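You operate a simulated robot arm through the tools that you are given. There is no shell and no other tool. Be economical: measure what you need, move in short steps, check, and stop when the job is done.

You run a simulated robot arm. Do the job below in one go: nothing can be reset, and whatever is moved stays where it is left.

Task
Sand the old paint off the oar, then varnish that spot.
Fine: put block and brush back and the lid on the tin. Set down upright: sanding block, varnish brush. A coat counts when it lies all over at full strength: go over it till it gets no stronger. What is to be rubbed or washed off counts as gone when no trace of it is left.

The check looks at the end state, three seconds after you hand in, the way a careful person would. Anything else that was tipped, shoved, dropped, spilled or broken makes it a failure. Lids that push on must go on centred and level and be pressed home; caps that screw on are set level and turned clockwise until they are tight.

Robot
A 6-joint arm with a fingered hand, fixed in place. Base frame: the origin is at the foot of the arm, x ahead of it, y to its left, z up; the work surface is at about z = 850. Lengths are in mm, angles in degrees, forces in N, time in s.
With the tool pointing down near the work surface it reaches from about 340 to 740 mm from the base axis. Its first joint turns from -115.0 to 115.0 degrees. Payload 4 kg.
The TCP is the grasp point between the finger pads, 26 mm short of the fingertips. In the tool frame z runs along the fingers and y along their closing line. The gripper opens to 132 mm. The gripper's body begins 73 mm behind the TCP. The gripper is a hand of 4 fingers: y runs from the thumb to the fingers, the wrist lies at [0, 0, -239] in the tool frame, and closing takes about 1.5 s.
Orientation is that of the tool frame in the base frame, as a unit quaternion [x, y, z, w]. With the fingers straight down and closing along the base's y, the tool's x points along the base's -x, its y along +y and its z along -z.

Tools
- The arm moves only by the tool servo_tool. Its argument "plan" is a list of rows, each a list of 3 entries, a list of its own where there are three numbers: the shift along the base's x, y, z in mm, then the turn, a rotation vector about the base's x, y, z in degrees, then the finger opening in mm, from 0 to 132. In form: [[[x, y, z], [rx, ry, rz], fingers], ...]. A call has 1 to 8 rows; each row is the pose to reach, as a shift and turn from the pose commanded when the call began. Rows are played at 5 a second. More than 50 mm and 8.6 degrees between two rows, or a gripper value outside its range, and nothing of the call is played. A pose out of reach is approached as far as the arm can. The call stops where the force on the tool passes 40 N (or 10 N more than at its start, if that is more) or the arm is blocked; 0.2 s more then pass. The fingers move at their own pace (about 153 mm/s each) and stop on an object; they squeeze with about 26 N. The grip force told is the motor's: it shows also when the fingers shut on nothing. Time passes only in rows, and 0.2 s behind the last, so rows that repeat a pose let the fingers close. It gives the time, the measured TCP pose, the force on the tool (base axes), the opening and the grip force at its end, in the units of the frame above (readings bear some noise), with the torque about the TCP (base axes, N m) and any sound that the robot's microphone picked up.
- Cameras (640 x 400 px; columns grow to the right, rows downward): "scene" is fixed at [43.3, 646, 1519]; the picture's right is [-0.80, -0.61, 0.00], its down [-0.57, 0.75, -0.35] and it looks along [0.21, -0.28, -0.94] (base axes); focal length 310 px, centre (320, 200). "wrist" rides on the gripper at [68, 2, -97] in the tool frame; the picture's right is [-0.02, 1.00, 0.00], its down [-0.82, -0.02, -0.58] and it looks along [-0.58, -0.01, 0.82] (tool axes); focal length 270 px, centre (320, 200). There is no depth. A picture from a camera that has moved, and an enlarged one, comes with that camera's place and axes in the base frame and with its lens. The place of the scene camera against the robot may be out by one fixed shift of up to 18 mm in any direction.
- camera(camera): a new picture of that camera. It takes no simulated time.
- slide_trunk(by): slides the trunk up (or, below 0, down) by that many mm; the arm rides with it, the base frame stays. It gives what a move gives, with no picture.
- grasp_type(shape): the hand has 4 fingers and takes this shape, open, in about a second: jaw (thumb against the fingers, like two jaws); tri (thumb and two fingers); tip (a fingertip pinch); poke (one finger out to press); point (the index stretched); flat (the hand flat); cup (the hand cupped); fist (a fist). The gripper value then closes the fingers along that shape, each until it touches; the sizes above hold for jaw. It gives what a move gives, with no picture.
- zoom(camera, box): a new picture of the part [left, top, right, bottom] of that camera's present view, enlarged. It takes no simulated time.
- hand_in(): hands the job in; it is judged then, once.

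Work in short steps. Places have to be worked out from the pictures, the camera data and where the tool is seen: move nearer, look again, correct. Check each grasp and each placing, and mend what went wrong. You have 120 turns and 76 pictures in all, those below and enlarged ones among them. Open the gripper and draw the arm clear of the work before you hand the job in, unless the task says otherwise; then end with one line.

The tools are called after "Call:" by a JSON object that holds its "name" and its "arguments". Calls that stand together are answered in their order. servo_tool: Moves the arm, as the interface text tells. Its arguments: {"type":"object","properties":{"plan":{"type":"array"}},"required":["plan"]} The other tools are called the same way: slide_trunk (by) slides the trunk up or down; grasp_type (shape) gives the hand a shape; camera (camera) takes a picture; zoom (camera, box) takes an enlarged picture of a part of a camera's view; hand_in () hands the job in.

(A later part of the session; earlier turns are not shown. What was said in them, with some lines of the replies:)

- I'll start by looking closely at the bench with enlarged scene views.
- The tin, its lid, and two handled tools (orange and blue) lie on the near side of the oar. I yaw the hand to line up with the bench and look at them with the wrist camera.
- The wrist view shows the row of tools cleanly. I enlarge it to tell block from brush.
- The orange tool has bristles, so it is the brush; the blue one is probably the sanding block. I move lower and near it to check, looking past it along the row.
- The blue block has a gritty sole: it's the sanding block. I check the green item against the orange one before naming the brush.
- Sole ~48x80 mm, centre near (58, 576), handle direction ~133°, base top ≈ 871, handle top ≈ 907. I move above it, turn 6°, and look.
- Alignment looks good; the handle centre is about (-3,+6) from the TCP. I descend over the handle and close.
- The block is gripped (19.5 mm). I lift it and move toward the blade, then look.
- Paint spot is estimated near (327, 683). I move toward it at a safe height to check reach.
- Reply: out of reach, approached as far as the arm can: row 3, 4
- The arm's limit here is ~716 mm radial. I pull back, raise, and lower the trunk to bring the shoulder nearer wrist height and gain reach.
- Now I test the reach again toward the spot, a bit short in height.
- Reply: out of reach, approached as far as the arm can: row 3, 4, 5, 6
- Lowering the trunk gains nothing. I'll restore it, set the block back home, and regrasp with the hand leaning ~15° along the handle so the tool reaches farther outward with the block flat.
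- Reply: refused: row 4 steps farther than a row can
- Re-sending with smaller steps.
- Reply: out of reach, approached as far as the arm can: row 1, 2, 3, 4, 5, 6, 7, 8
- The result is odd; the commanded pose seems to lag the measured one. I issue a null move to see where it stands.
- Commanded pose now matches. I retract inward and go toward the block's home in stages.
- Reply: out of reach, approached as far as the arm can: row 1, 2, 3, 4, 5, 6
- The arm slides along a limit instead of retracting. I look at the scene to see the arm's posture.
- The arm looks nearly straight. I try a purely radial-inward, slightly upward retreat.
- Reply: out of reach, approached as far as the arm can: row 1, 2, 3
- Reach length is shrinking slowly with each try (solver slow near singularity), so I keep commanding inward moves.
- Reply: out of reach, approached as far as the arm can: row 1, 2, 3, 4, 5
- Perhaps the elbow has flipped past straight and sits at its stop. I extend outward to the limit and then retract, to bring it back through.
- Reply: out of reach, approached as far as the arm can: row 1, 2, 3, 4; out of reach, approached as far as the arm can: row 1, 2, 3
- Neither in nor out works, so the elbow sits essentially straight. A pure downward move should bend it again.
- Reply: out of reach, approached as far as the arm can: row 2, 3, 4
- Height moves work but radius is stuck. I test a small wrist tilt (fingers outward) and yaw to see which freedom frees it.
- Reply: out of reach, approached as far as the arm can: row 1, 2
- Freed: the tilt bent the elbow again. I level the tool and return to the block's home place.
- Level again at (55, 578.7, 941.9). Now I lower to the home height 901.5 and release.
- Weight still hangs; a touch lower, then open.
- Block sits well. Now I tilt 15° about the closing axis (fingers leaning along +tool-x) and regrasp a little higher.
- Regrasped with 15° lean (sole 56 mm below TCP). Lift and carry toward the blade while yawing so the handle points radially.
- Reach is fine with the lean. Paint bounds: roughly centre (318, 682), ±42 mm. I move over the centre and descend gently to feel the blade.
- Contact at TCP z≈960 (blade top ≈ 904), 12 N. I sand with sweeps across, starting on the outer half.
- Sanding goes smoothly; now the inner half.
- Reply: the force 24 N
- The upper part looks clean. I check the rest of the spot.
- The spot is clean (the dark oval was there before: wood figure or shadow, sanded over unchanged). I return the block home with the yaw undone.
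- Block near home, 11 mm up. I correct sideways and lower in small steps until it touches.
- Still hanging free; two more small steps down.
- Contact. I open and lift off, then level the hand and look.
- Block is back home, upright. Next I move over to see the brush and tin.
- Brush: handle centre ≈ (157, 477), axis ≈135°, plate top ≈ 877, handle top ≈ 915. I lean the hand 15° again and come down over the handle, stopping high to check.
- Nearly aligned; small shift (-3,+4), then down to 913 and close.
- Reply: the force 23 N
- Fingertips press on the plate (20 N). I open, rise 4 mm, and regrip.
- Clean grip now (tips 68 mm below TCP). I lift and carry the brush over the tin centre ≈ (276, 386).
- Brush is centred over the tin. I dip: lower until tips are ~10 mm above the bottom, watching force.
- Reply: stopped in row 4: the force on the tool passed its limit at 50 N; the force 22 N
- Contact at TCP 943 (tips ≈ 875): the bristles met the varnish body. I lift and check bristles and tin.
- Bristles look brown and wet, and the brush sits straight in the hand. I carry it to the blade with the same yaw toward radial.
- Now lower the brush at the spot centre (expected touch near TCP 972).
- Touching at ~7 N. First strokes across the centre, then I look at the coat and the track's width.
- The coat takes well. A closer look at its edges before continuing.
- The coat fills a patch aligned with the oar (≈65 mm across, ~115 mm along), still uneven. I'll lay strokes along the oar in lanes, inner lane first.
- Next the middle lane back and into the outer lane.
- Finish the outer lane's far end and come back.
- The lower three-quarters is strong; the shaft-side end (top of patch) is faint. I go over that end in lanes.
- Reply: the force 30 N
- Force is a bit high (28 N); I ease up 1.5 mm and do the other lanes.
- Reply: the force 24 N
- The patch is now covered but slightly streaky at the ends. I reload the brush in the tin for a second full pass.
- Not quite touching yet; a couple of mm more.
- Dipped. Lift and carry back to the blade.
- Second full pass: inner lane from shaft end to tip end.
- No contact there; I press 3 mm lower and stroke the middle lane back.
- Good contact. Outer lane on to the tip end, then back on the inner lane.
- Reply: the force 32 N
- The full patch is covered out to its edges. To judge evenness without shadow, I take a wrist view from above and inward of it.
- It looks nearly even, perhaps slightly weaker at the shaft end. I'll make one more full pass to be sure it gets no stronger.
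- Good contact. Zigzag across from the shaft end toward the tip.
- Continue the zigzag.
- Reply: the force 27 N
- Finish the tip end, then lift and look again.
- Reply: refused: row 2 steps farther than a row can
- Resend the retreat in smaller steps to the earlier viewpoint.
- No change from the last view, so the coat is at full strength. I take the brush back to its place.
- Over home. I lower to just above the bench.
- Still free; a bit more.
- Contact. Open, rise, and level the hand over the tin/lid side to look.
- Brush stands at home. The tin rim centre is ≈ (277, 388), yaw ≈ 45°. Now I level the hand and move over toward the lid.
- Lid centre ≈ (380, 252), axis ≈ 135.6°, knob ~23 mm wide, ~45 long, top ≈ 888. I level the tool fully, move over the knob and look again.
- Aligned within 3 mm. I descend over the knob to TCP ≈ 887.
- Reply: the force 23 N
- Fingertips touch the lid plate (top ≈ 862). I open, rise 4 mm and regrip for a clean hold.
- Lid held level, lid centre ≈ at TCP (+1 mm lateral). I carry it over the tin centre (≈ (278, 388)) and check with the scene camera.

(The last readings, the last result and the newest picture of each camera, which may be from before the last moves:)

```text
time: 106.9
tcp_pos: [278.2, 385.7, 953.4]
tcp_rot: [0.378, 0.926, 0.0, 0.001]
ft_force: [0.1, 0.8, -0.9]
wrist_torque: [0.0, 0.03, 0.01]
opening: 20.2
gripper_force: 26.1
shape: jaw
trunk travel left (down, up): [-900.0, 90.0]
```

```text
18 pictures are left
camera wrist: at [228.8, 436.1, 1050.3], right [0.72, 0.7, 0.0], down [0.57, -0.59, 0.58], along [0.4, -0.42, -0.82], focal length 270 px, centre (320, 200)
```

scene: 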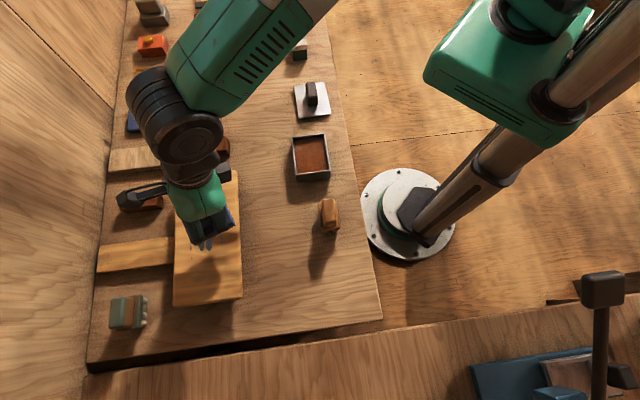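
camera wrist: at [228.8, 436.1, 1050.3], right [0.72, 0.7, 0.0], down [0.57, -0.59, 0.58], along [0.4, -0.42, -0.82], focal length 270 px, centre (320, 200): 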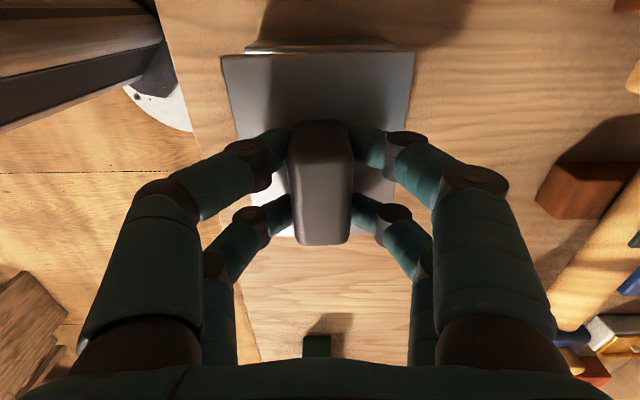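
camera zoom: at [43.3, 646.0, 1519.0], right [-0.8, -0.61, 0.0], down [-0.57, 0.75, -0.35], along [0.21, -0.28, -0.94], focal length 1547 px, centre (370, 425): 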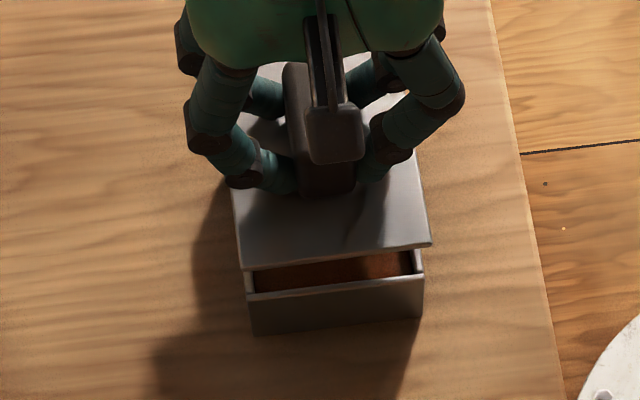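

The lid hovers close to aligned. I zoom the wrist view on the near edge to measure the offset.

Call:
{"name": "zoom", "arguments": {"camera": "wrist", "box": [210, 20, 430, 80]}}

```text
2.91 times, centred on (320, 50) of wrist
camera zoom: at [228.8, 436.1, 1050.3], right [0.72, 0.7, 0.0], down [0.57, -0.59, 0.58], along [0.4, -0.42, -0.82], focal length 786 px, centre (320, 636)
```

zoom: 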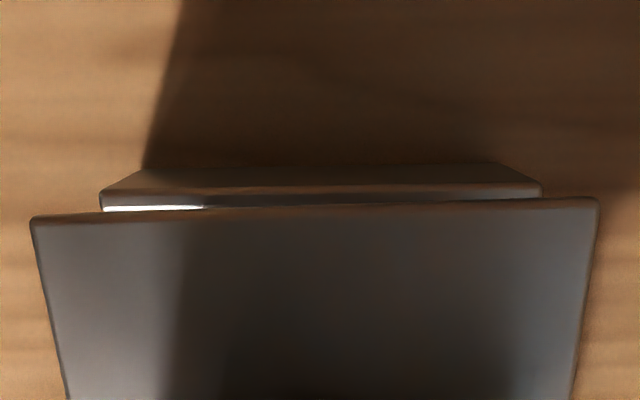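

Measured: lid sits about 1 mm to one side and 0.7° off in yaw. I correct that and lower to just above the rim.

Call:
{"name": "servo_tool", "arguments": {"plan": [[[0.4, 1.1, 0], [0, 0, -0.7], 0], [[0.4, 1.1, -12], [0, 0, -0.7], 0], [[0.4, 1.1, -20], [0, 0, -0.7], 0]]}}

Call:
{"name": "zoom", "arguments": {"camera": "wrist", "box": [210, 20, 430, 80]}}

Call:
{"name": "zoom", "arguments": {"camera": "scene", "box": [280, 130, 340, 190]}}

```text
time: 107.7
tcp_pos: [277.4, 388.8, 932.7]
tcp_rot: [0.383, 0.924, -0.001, 0.001]
ft_force: [-0.1, 0.4, -0.8]
wrist_torque: [-0.01, 0.01, -0.02]
opening: 20.0
gripper_force: 25.9
shape: jaw
trunk travel left (down, up): [-900.0, 90.0]
```

```text
2.91 times, centred on (320, 50) of wrist
camera zoom: at [229.6, 439.9, 1029.6], right [0.73, 0.69, 0.0], down [0.56, -0.59, 0.58], along [0.4, -0.42, -0.82], focal length 786 px, centre (320, 636)
```

zoom: 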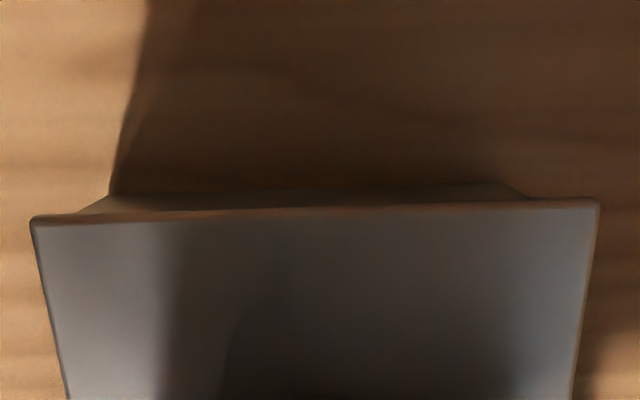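

```text
6.67 times, centred on (310, 160) of scene
camera zoom: at [43.3, 646.0, 1519.0], right [-0.8, -0.61, 0.0], down [-0.57, 0.75, -0.35], along [0.21, -0.28, -0.94], focal length 2063 px, centre (387, 467)
```

zoom: 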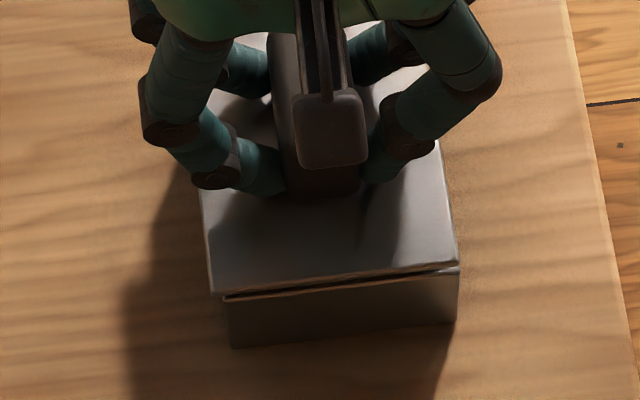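

Both views now say the lid is ~1.8 mm too far left (toward +l); yaw is fine. I shift (-1.3,-1.3) and check before lowering.

Call:
{"name": "servo_tool", "arguments": {"plan": [[[-1.3, -1.3, 0], [0, 0, 0], 0], [[-1.3, -1.3, -3], [0, 0, 0], 0]]}}

Call:
{"name": "zoom", "arguments": {"camera": "scene", "box": [290, 155, 340, 185]}}

Call:
{"name": "zoom", "arguments": {"camera": "wrist", "box": [210, 20, 430, 80]}}

```text
time: 108.3
tcp_pos: [277.6, 388.8, 929.9]
tcp_rot: [0.383, 0.924, -0.001, 0.0]
ft_force: [0.1, 0.8, 0.5]
wrist_torque: [0.01, 0.0, -0.01]
opening: 20.0
gripper_force: 26.0
shape: jaw
trunk travel left (down, up): [-900.0, 90.0]
```

```text
12.80 times, centred on (315, 170) of scene
camera zoom: at [43.3, 646.0, 1519.0], right [-0.8, -0.61, 0.0], down [-0.57, 0.75, -0.35], along [0.21, -0.28, -0.94], focal length 3961 px, centre (384, 584)
```

zoom: 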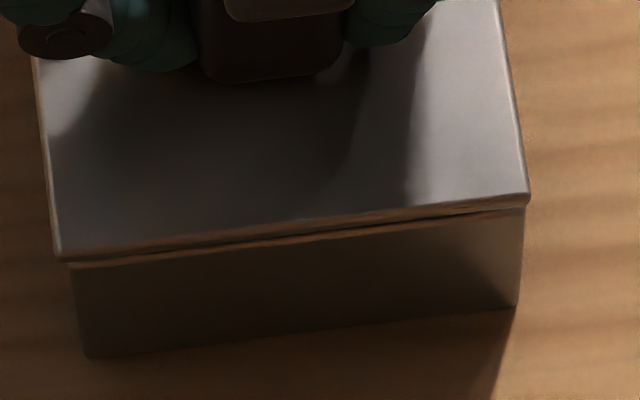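

```text
2.91 times, centred on (320, 50) of wrist
camera zoom: at [228.8, 438.8, 1026.5], right [0.73, 0.69, 0.0], down [0.56, -0.59, 0.58], along [0.4, -0.42, -0.82], focal length 786 px, centre (320, 636)
```

zoom: 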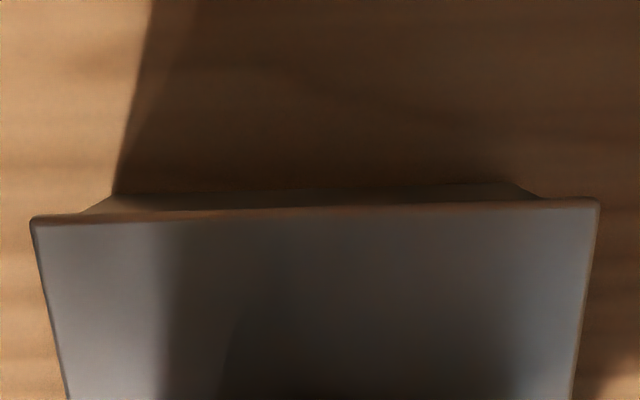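

Scene view: overhang is nearly equal left/right (~0.3 mm off). I nudge 0.7 mm forward and lower until contact.

Call:
{"name": "servo_tool", "arguments": {"plan": [[[0.5, -0.5, -2], [0, 0, 0], 0], [[0.5, -0.5, -4], [0, 0, 0], 0], [[0.5, -0.5, -5], [0, 0, 0], 0]]}}

```text
time: 109.1
tcp_pos: [277.3, 387.6, 922.7]
tcp_rot: [0.384, 0.923, -0.001, 0.001]
ft_force: [-0.6, -0.3, -0.5]
wrist_torque: [-0.03, -0.01, 0.02]
opening: 20.4
gripper_force: 25.8
shape: jaw
trunk travel left (down, up): [-900.0, 90.0]
```

No contact though the plug is already below the rim, so it's entering. Continue down.

Call:
{"name": "servo_tool", "arguments": {"plan": [[[0, 0, -2], [0, 0, 0], 0], [[0, 0, -4], [0, 0, 0], 0], [[0, 0, -5], [0, 0, 0], 0]]}}

```text
time: 109.9
tcp_pos: [278.0, 386.1, 921.8]
tcp_rot: [0.383, 0.924, 0.003, 0.0]
ft_force: [2.6, 0.3, 25.7]
wrist_torque: [0.03, -0.03, -0.01]
opening: 20.8
gripper_force: 25.9
shape: jaw
trunk travel left (down, up): [-900.0, 90.0]
```

Contact at 922 with 26 N and almost no torque. I check levelness and gap in the scene view.

Call:
{"name": "zoom", "arguments": {"camera": "scene", "box": [290, 155, 340, 185]}}

```text
12.80 times, centred on (315, 170) of scene
camera zoom: at [43.3, 646.0, 1519.0], right [-0.8, -0.61, 0.0], down [-0.57, 0.75, -0.35], along [0.21, -0.28, -0.94], focal length 3961 px, centre (384, 584)
```

zoom: 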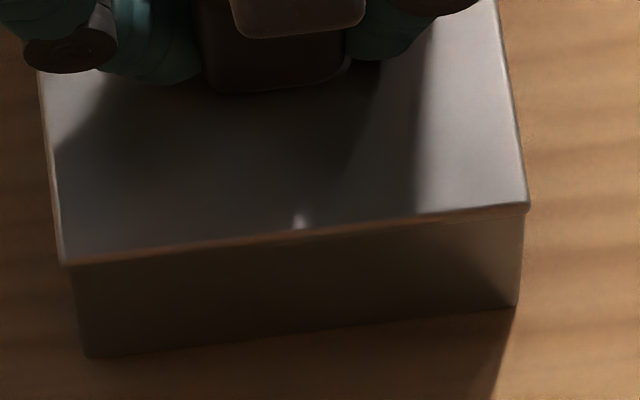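

The lid sits on the rim, centred. Now press it home further.

Call:
{"name": "servo_tool", "arguments": {"plan": [[[0, 0, -1.5], [0, 0, 0], 0], [[0, 0, -3], [0, 0, 0], 0], [[0, 0, -4.5], [0, 0, 0], 0], [[0, 0, -6], [0, 0, 0], 0]]}}

```text
time: 110.4
tcp_pos: [276.5, 387.2, 921.3]
tcp_rot: [0.383, 0.924, 0.003, 0.001]
ft_force: [-0.8, -6.2, 25.2]
wrist_torque: [-0.08, 0.11, 0.03]
opening: 21.3
gripper_force: 25.7
shape: jaw
trunk travel left (down, up): [-900.0, 90.0]
stopped in row 2: the force on the tool passed its limit at 42 N (the readings are from after the stop); the commanded pose is now the measured one
```

Firm stop at 42 N with plate top ≈ 891, i.e. plate on the rim. I release, rise and inspect seating.

Call:
{"name": "servo_tool", "arguments": {"plan": [[[0, 0, 0], [0, 0, 0], 40], [[0, 0, 0], [0, 0, 0], 80], [[0, 0, 0], [0, 0, 0], 90], [[0, 0, 30], [0, 0, 0], 90], [[-10, 10, 70], [0, 0, 0], 90], [[-25, 25, 100], [0, 0, 0], 90]]}}

Call:
{"name": "camera", "arguments": {"camera": "wrist"}}

```text
time: 111.8
tcp_pos: [251.7, 410.2, 1018.2]
tcp_rot: [0.383, 0.924, 0.001, 0.002]
ft_force: [0.0, 0.2, 0.2]
wrist_torque: [0.0, -0.02, -0.02]
opening: 89.6
gripper_force: 0.1
shape: jaw
trunk travel left (down, up): [-900.0, 90.0]
```

```text
11 pictures are left
camera wrist: at [202.7, 460.7, 1115.1], right [0.73, 0.69, 0.0], down [0.56, -0.59, 0.58], along [0.4, -0.42, -0.82], focal length 270 px, centre (320, 200)
```

wrist: 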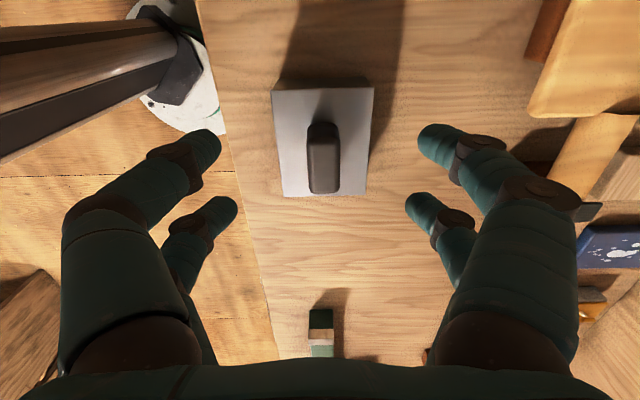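

Looks centred. I zoom the scene view on the tin to see whether any gap remains.

Call:
{"name": "zoom", "arguments": {"camera": "scene", "box": [285, 125, 341, 185]}}

Call:
{"name": "zoom", "arguments": {"camera": "wrist", "box": [250, 70, 394, 210]}}

```text
6.67 times, centred on (313, 155) of scene
camera zoom: at [43.3, 646.0, 1519.0], right [-0.8, -0.61, 0.0], down [-0.57, 0.75, -0.35], along [0.21, -0.28, -0.94], focal length 2063 px, centre (367, 500)
```

zoom: 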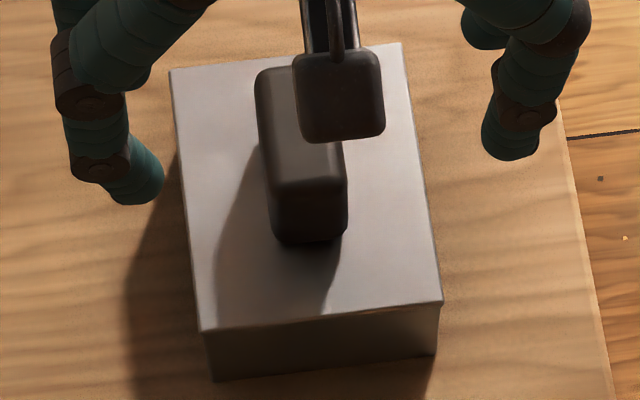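

```text
2.86 times, centred on (322, 140) of wrist
camera zoom: at [202.7, 460.7, 1115.1], right [0.73, 0.69, 0.0], down [0.56, -0.59, 0.58], along [0.4, -0.42, -0.82], focal length 772 px, centre (314, 371)
```

zoom: 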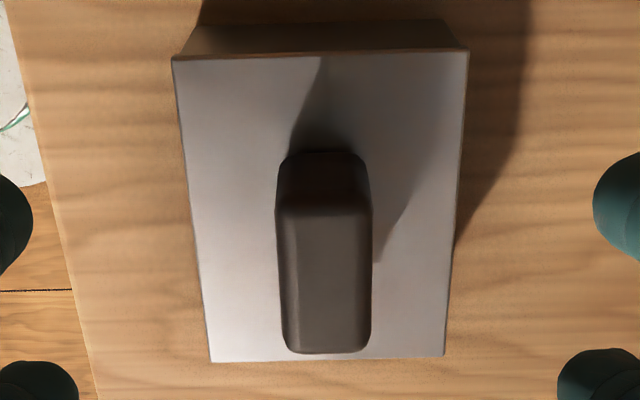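

The lid is level and centred. For certainty I press on the knob top with closed fingers.

Call:
{"name": "servo_tool", "arguments": {"plan": [[[13, -12, -15], [0, 0, 0], 40], [[26, -24, -35], [0, 0, 0], 10], [[26, -24, -50], [0, 0, 0], 0], [[26, -24, -55], [0, 0, 0], 0], [[26, -24, -55], [0, 0, 0], 0], [[26, -24, -62], [0, 0, 0], 0], [[26, -24, -66], [0, 0, 0], 0], [[26, -24, -70], [0, 0, 0], 0]]}}

```text
time: 113.4
tcp_pos: [280.5, 390.6, 959.7]
tcp_rot: [0.383, 0.924, 0.007, 0.002]
ft_force: [-3.4, -4.4, 24.4]
wrist_torque: [-0.02, 0.19, 0.04]
opening: 0.3
gripper_force: 26.2
shape: jaw
trunk travel left (down, up): [-900.0, 90.0]
stopped in row 8: the force on the tool passed its limit at 47 N (the readings are from after the stop); the commanded pose is now the measured one
```

Pressed to 47 N. One more press to confirm nothing moves further, then retreat.

Call:
{"name": "servo_tool", "arguments": {"plan": [[[0, 0, -2], [0, 0, 0], 0], [[0, 0, -4], [0, 0, 0], 0], [[0, 0, -6], [0, 0, 0], 0]]}}

Call:
{"name": "servo_tool", "arguments": {"plan": [[[0, 0, 30], [0, 0, 0], 0], [[-15, -20, 70], [0, 0, 0], 20], [[-30, -40, 110], [0, 0, 0], 60], [[-60, -50, 140], [0, 0, 0], 90], [[-95, -50, 170], [0, 0, 0], 110], [[-130, -50, 200], [0, 0, 0], 110]]}}

Call:
{"name": "camera", "arguments": {"camera": "scene"}}

Call:
{"name": "zoom", "arguments": {"camera": "scene", "box": [290, 135, 350, 315]}}

```text
time: 113.8
tcp_pos: [279.4, 390.6, 960.1]
tcp_rot: [0.384, 0.923, 0.011, 0.002]
ft_force: [-2.3, -4.3, 22.5]
wrist_torque: [-0.11, 0.12, -0.01]
opening: 0.1
gripper_force: 26.3
shape: jaw
trunk travel left (down, up): [-900.0, 90.0]
stopped in row 2: the force on the tool passed its limit at 43 N (the readings are from after the stop); the commanded pose is now the measured one
```

```text
time: 115.2
tcp_pos: [146.3, 339.7, 1157.9]
tcp_rot: [0.383, 0.924, 0.01, 0.002]
ft_force: [0.0, 0.2, 0.8]
wrist_torque: [0.02, -0.01, 0.0]
opening: 109.8
gripper_force: 0.1
shape: jaw
trunk travel left (down, up): [-900.0, 90.0]
```

```text
8 pictures are left
```

scene: 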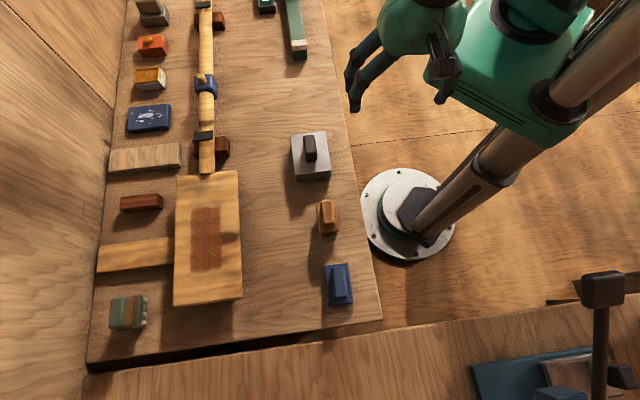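

```text
2.22 times, centred on (320, 225) of scene
camera zoom: at [43.3, 646.0, 1519.0], right [-0.8, -0.61, 0.0], down [-0.57, 0.75, -0.35], along [0.21, -0.28, -0.94], focal length 688 px, centre (320, 144)
```

zoom: 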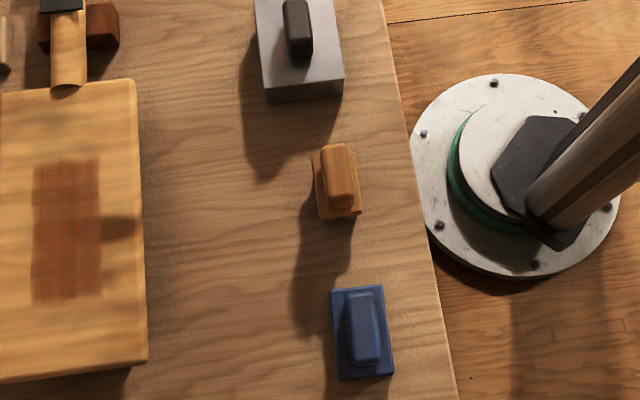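

Everything is in place. I check the coat unshadowed and the lid close-up.

Call:
{"name": "zoom", "arguments": {"camera": "scene", "box": [166, 195, 246, 285]}}

Call:
{"name": "zoom", "arguments": {"camera": "scene", "box": [285, 125, 341, 185]}}

```text
4.44 times, centred on (206, 240) of scene
camera zoom: at [43.3, 646.0, 1519.0], right [-0.8, -0.61, 0.0], down [-0.57, 0.75, -0.35], along [0.21, -0.28, -0.94], focal length 1375 px, centre (827, 22)
```

zoom: 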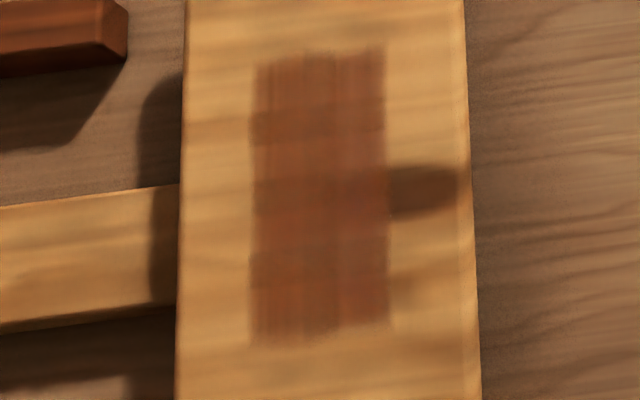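

```text
6.67 times, centred on (313, 155) of scene
camera zoom: at [43.3, 646.0, 1519.0], right [-0.8, -0.61, 0.0], down [-0.57, 0.75, -0.35], along [0.21, -0.28, -0.94], focal length 2063 px, centre (367, 500)
```

zoom: 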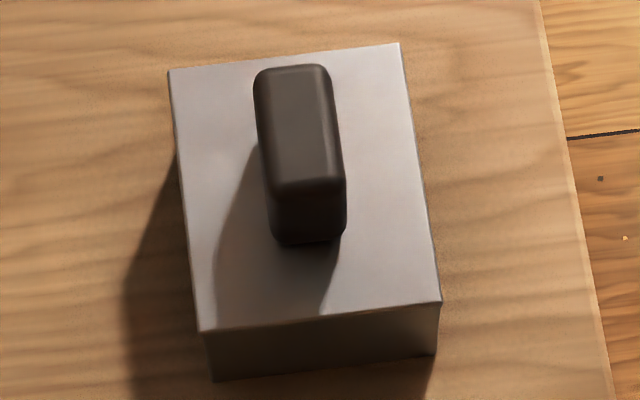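

The coat is even across the patch, the lid is level and centred, and block and brush stand at home with the arm clear. I'm handing in.

Call:
{"name": "hand_in", "arguments": {}}

```text
The job is handed in.
```

I sanded the old paint off the oar and varnished the spot until another pass made it no darker. The sanding block and varnish brush are back upright in their places, and the lid is pressed down level and centred on the tin.
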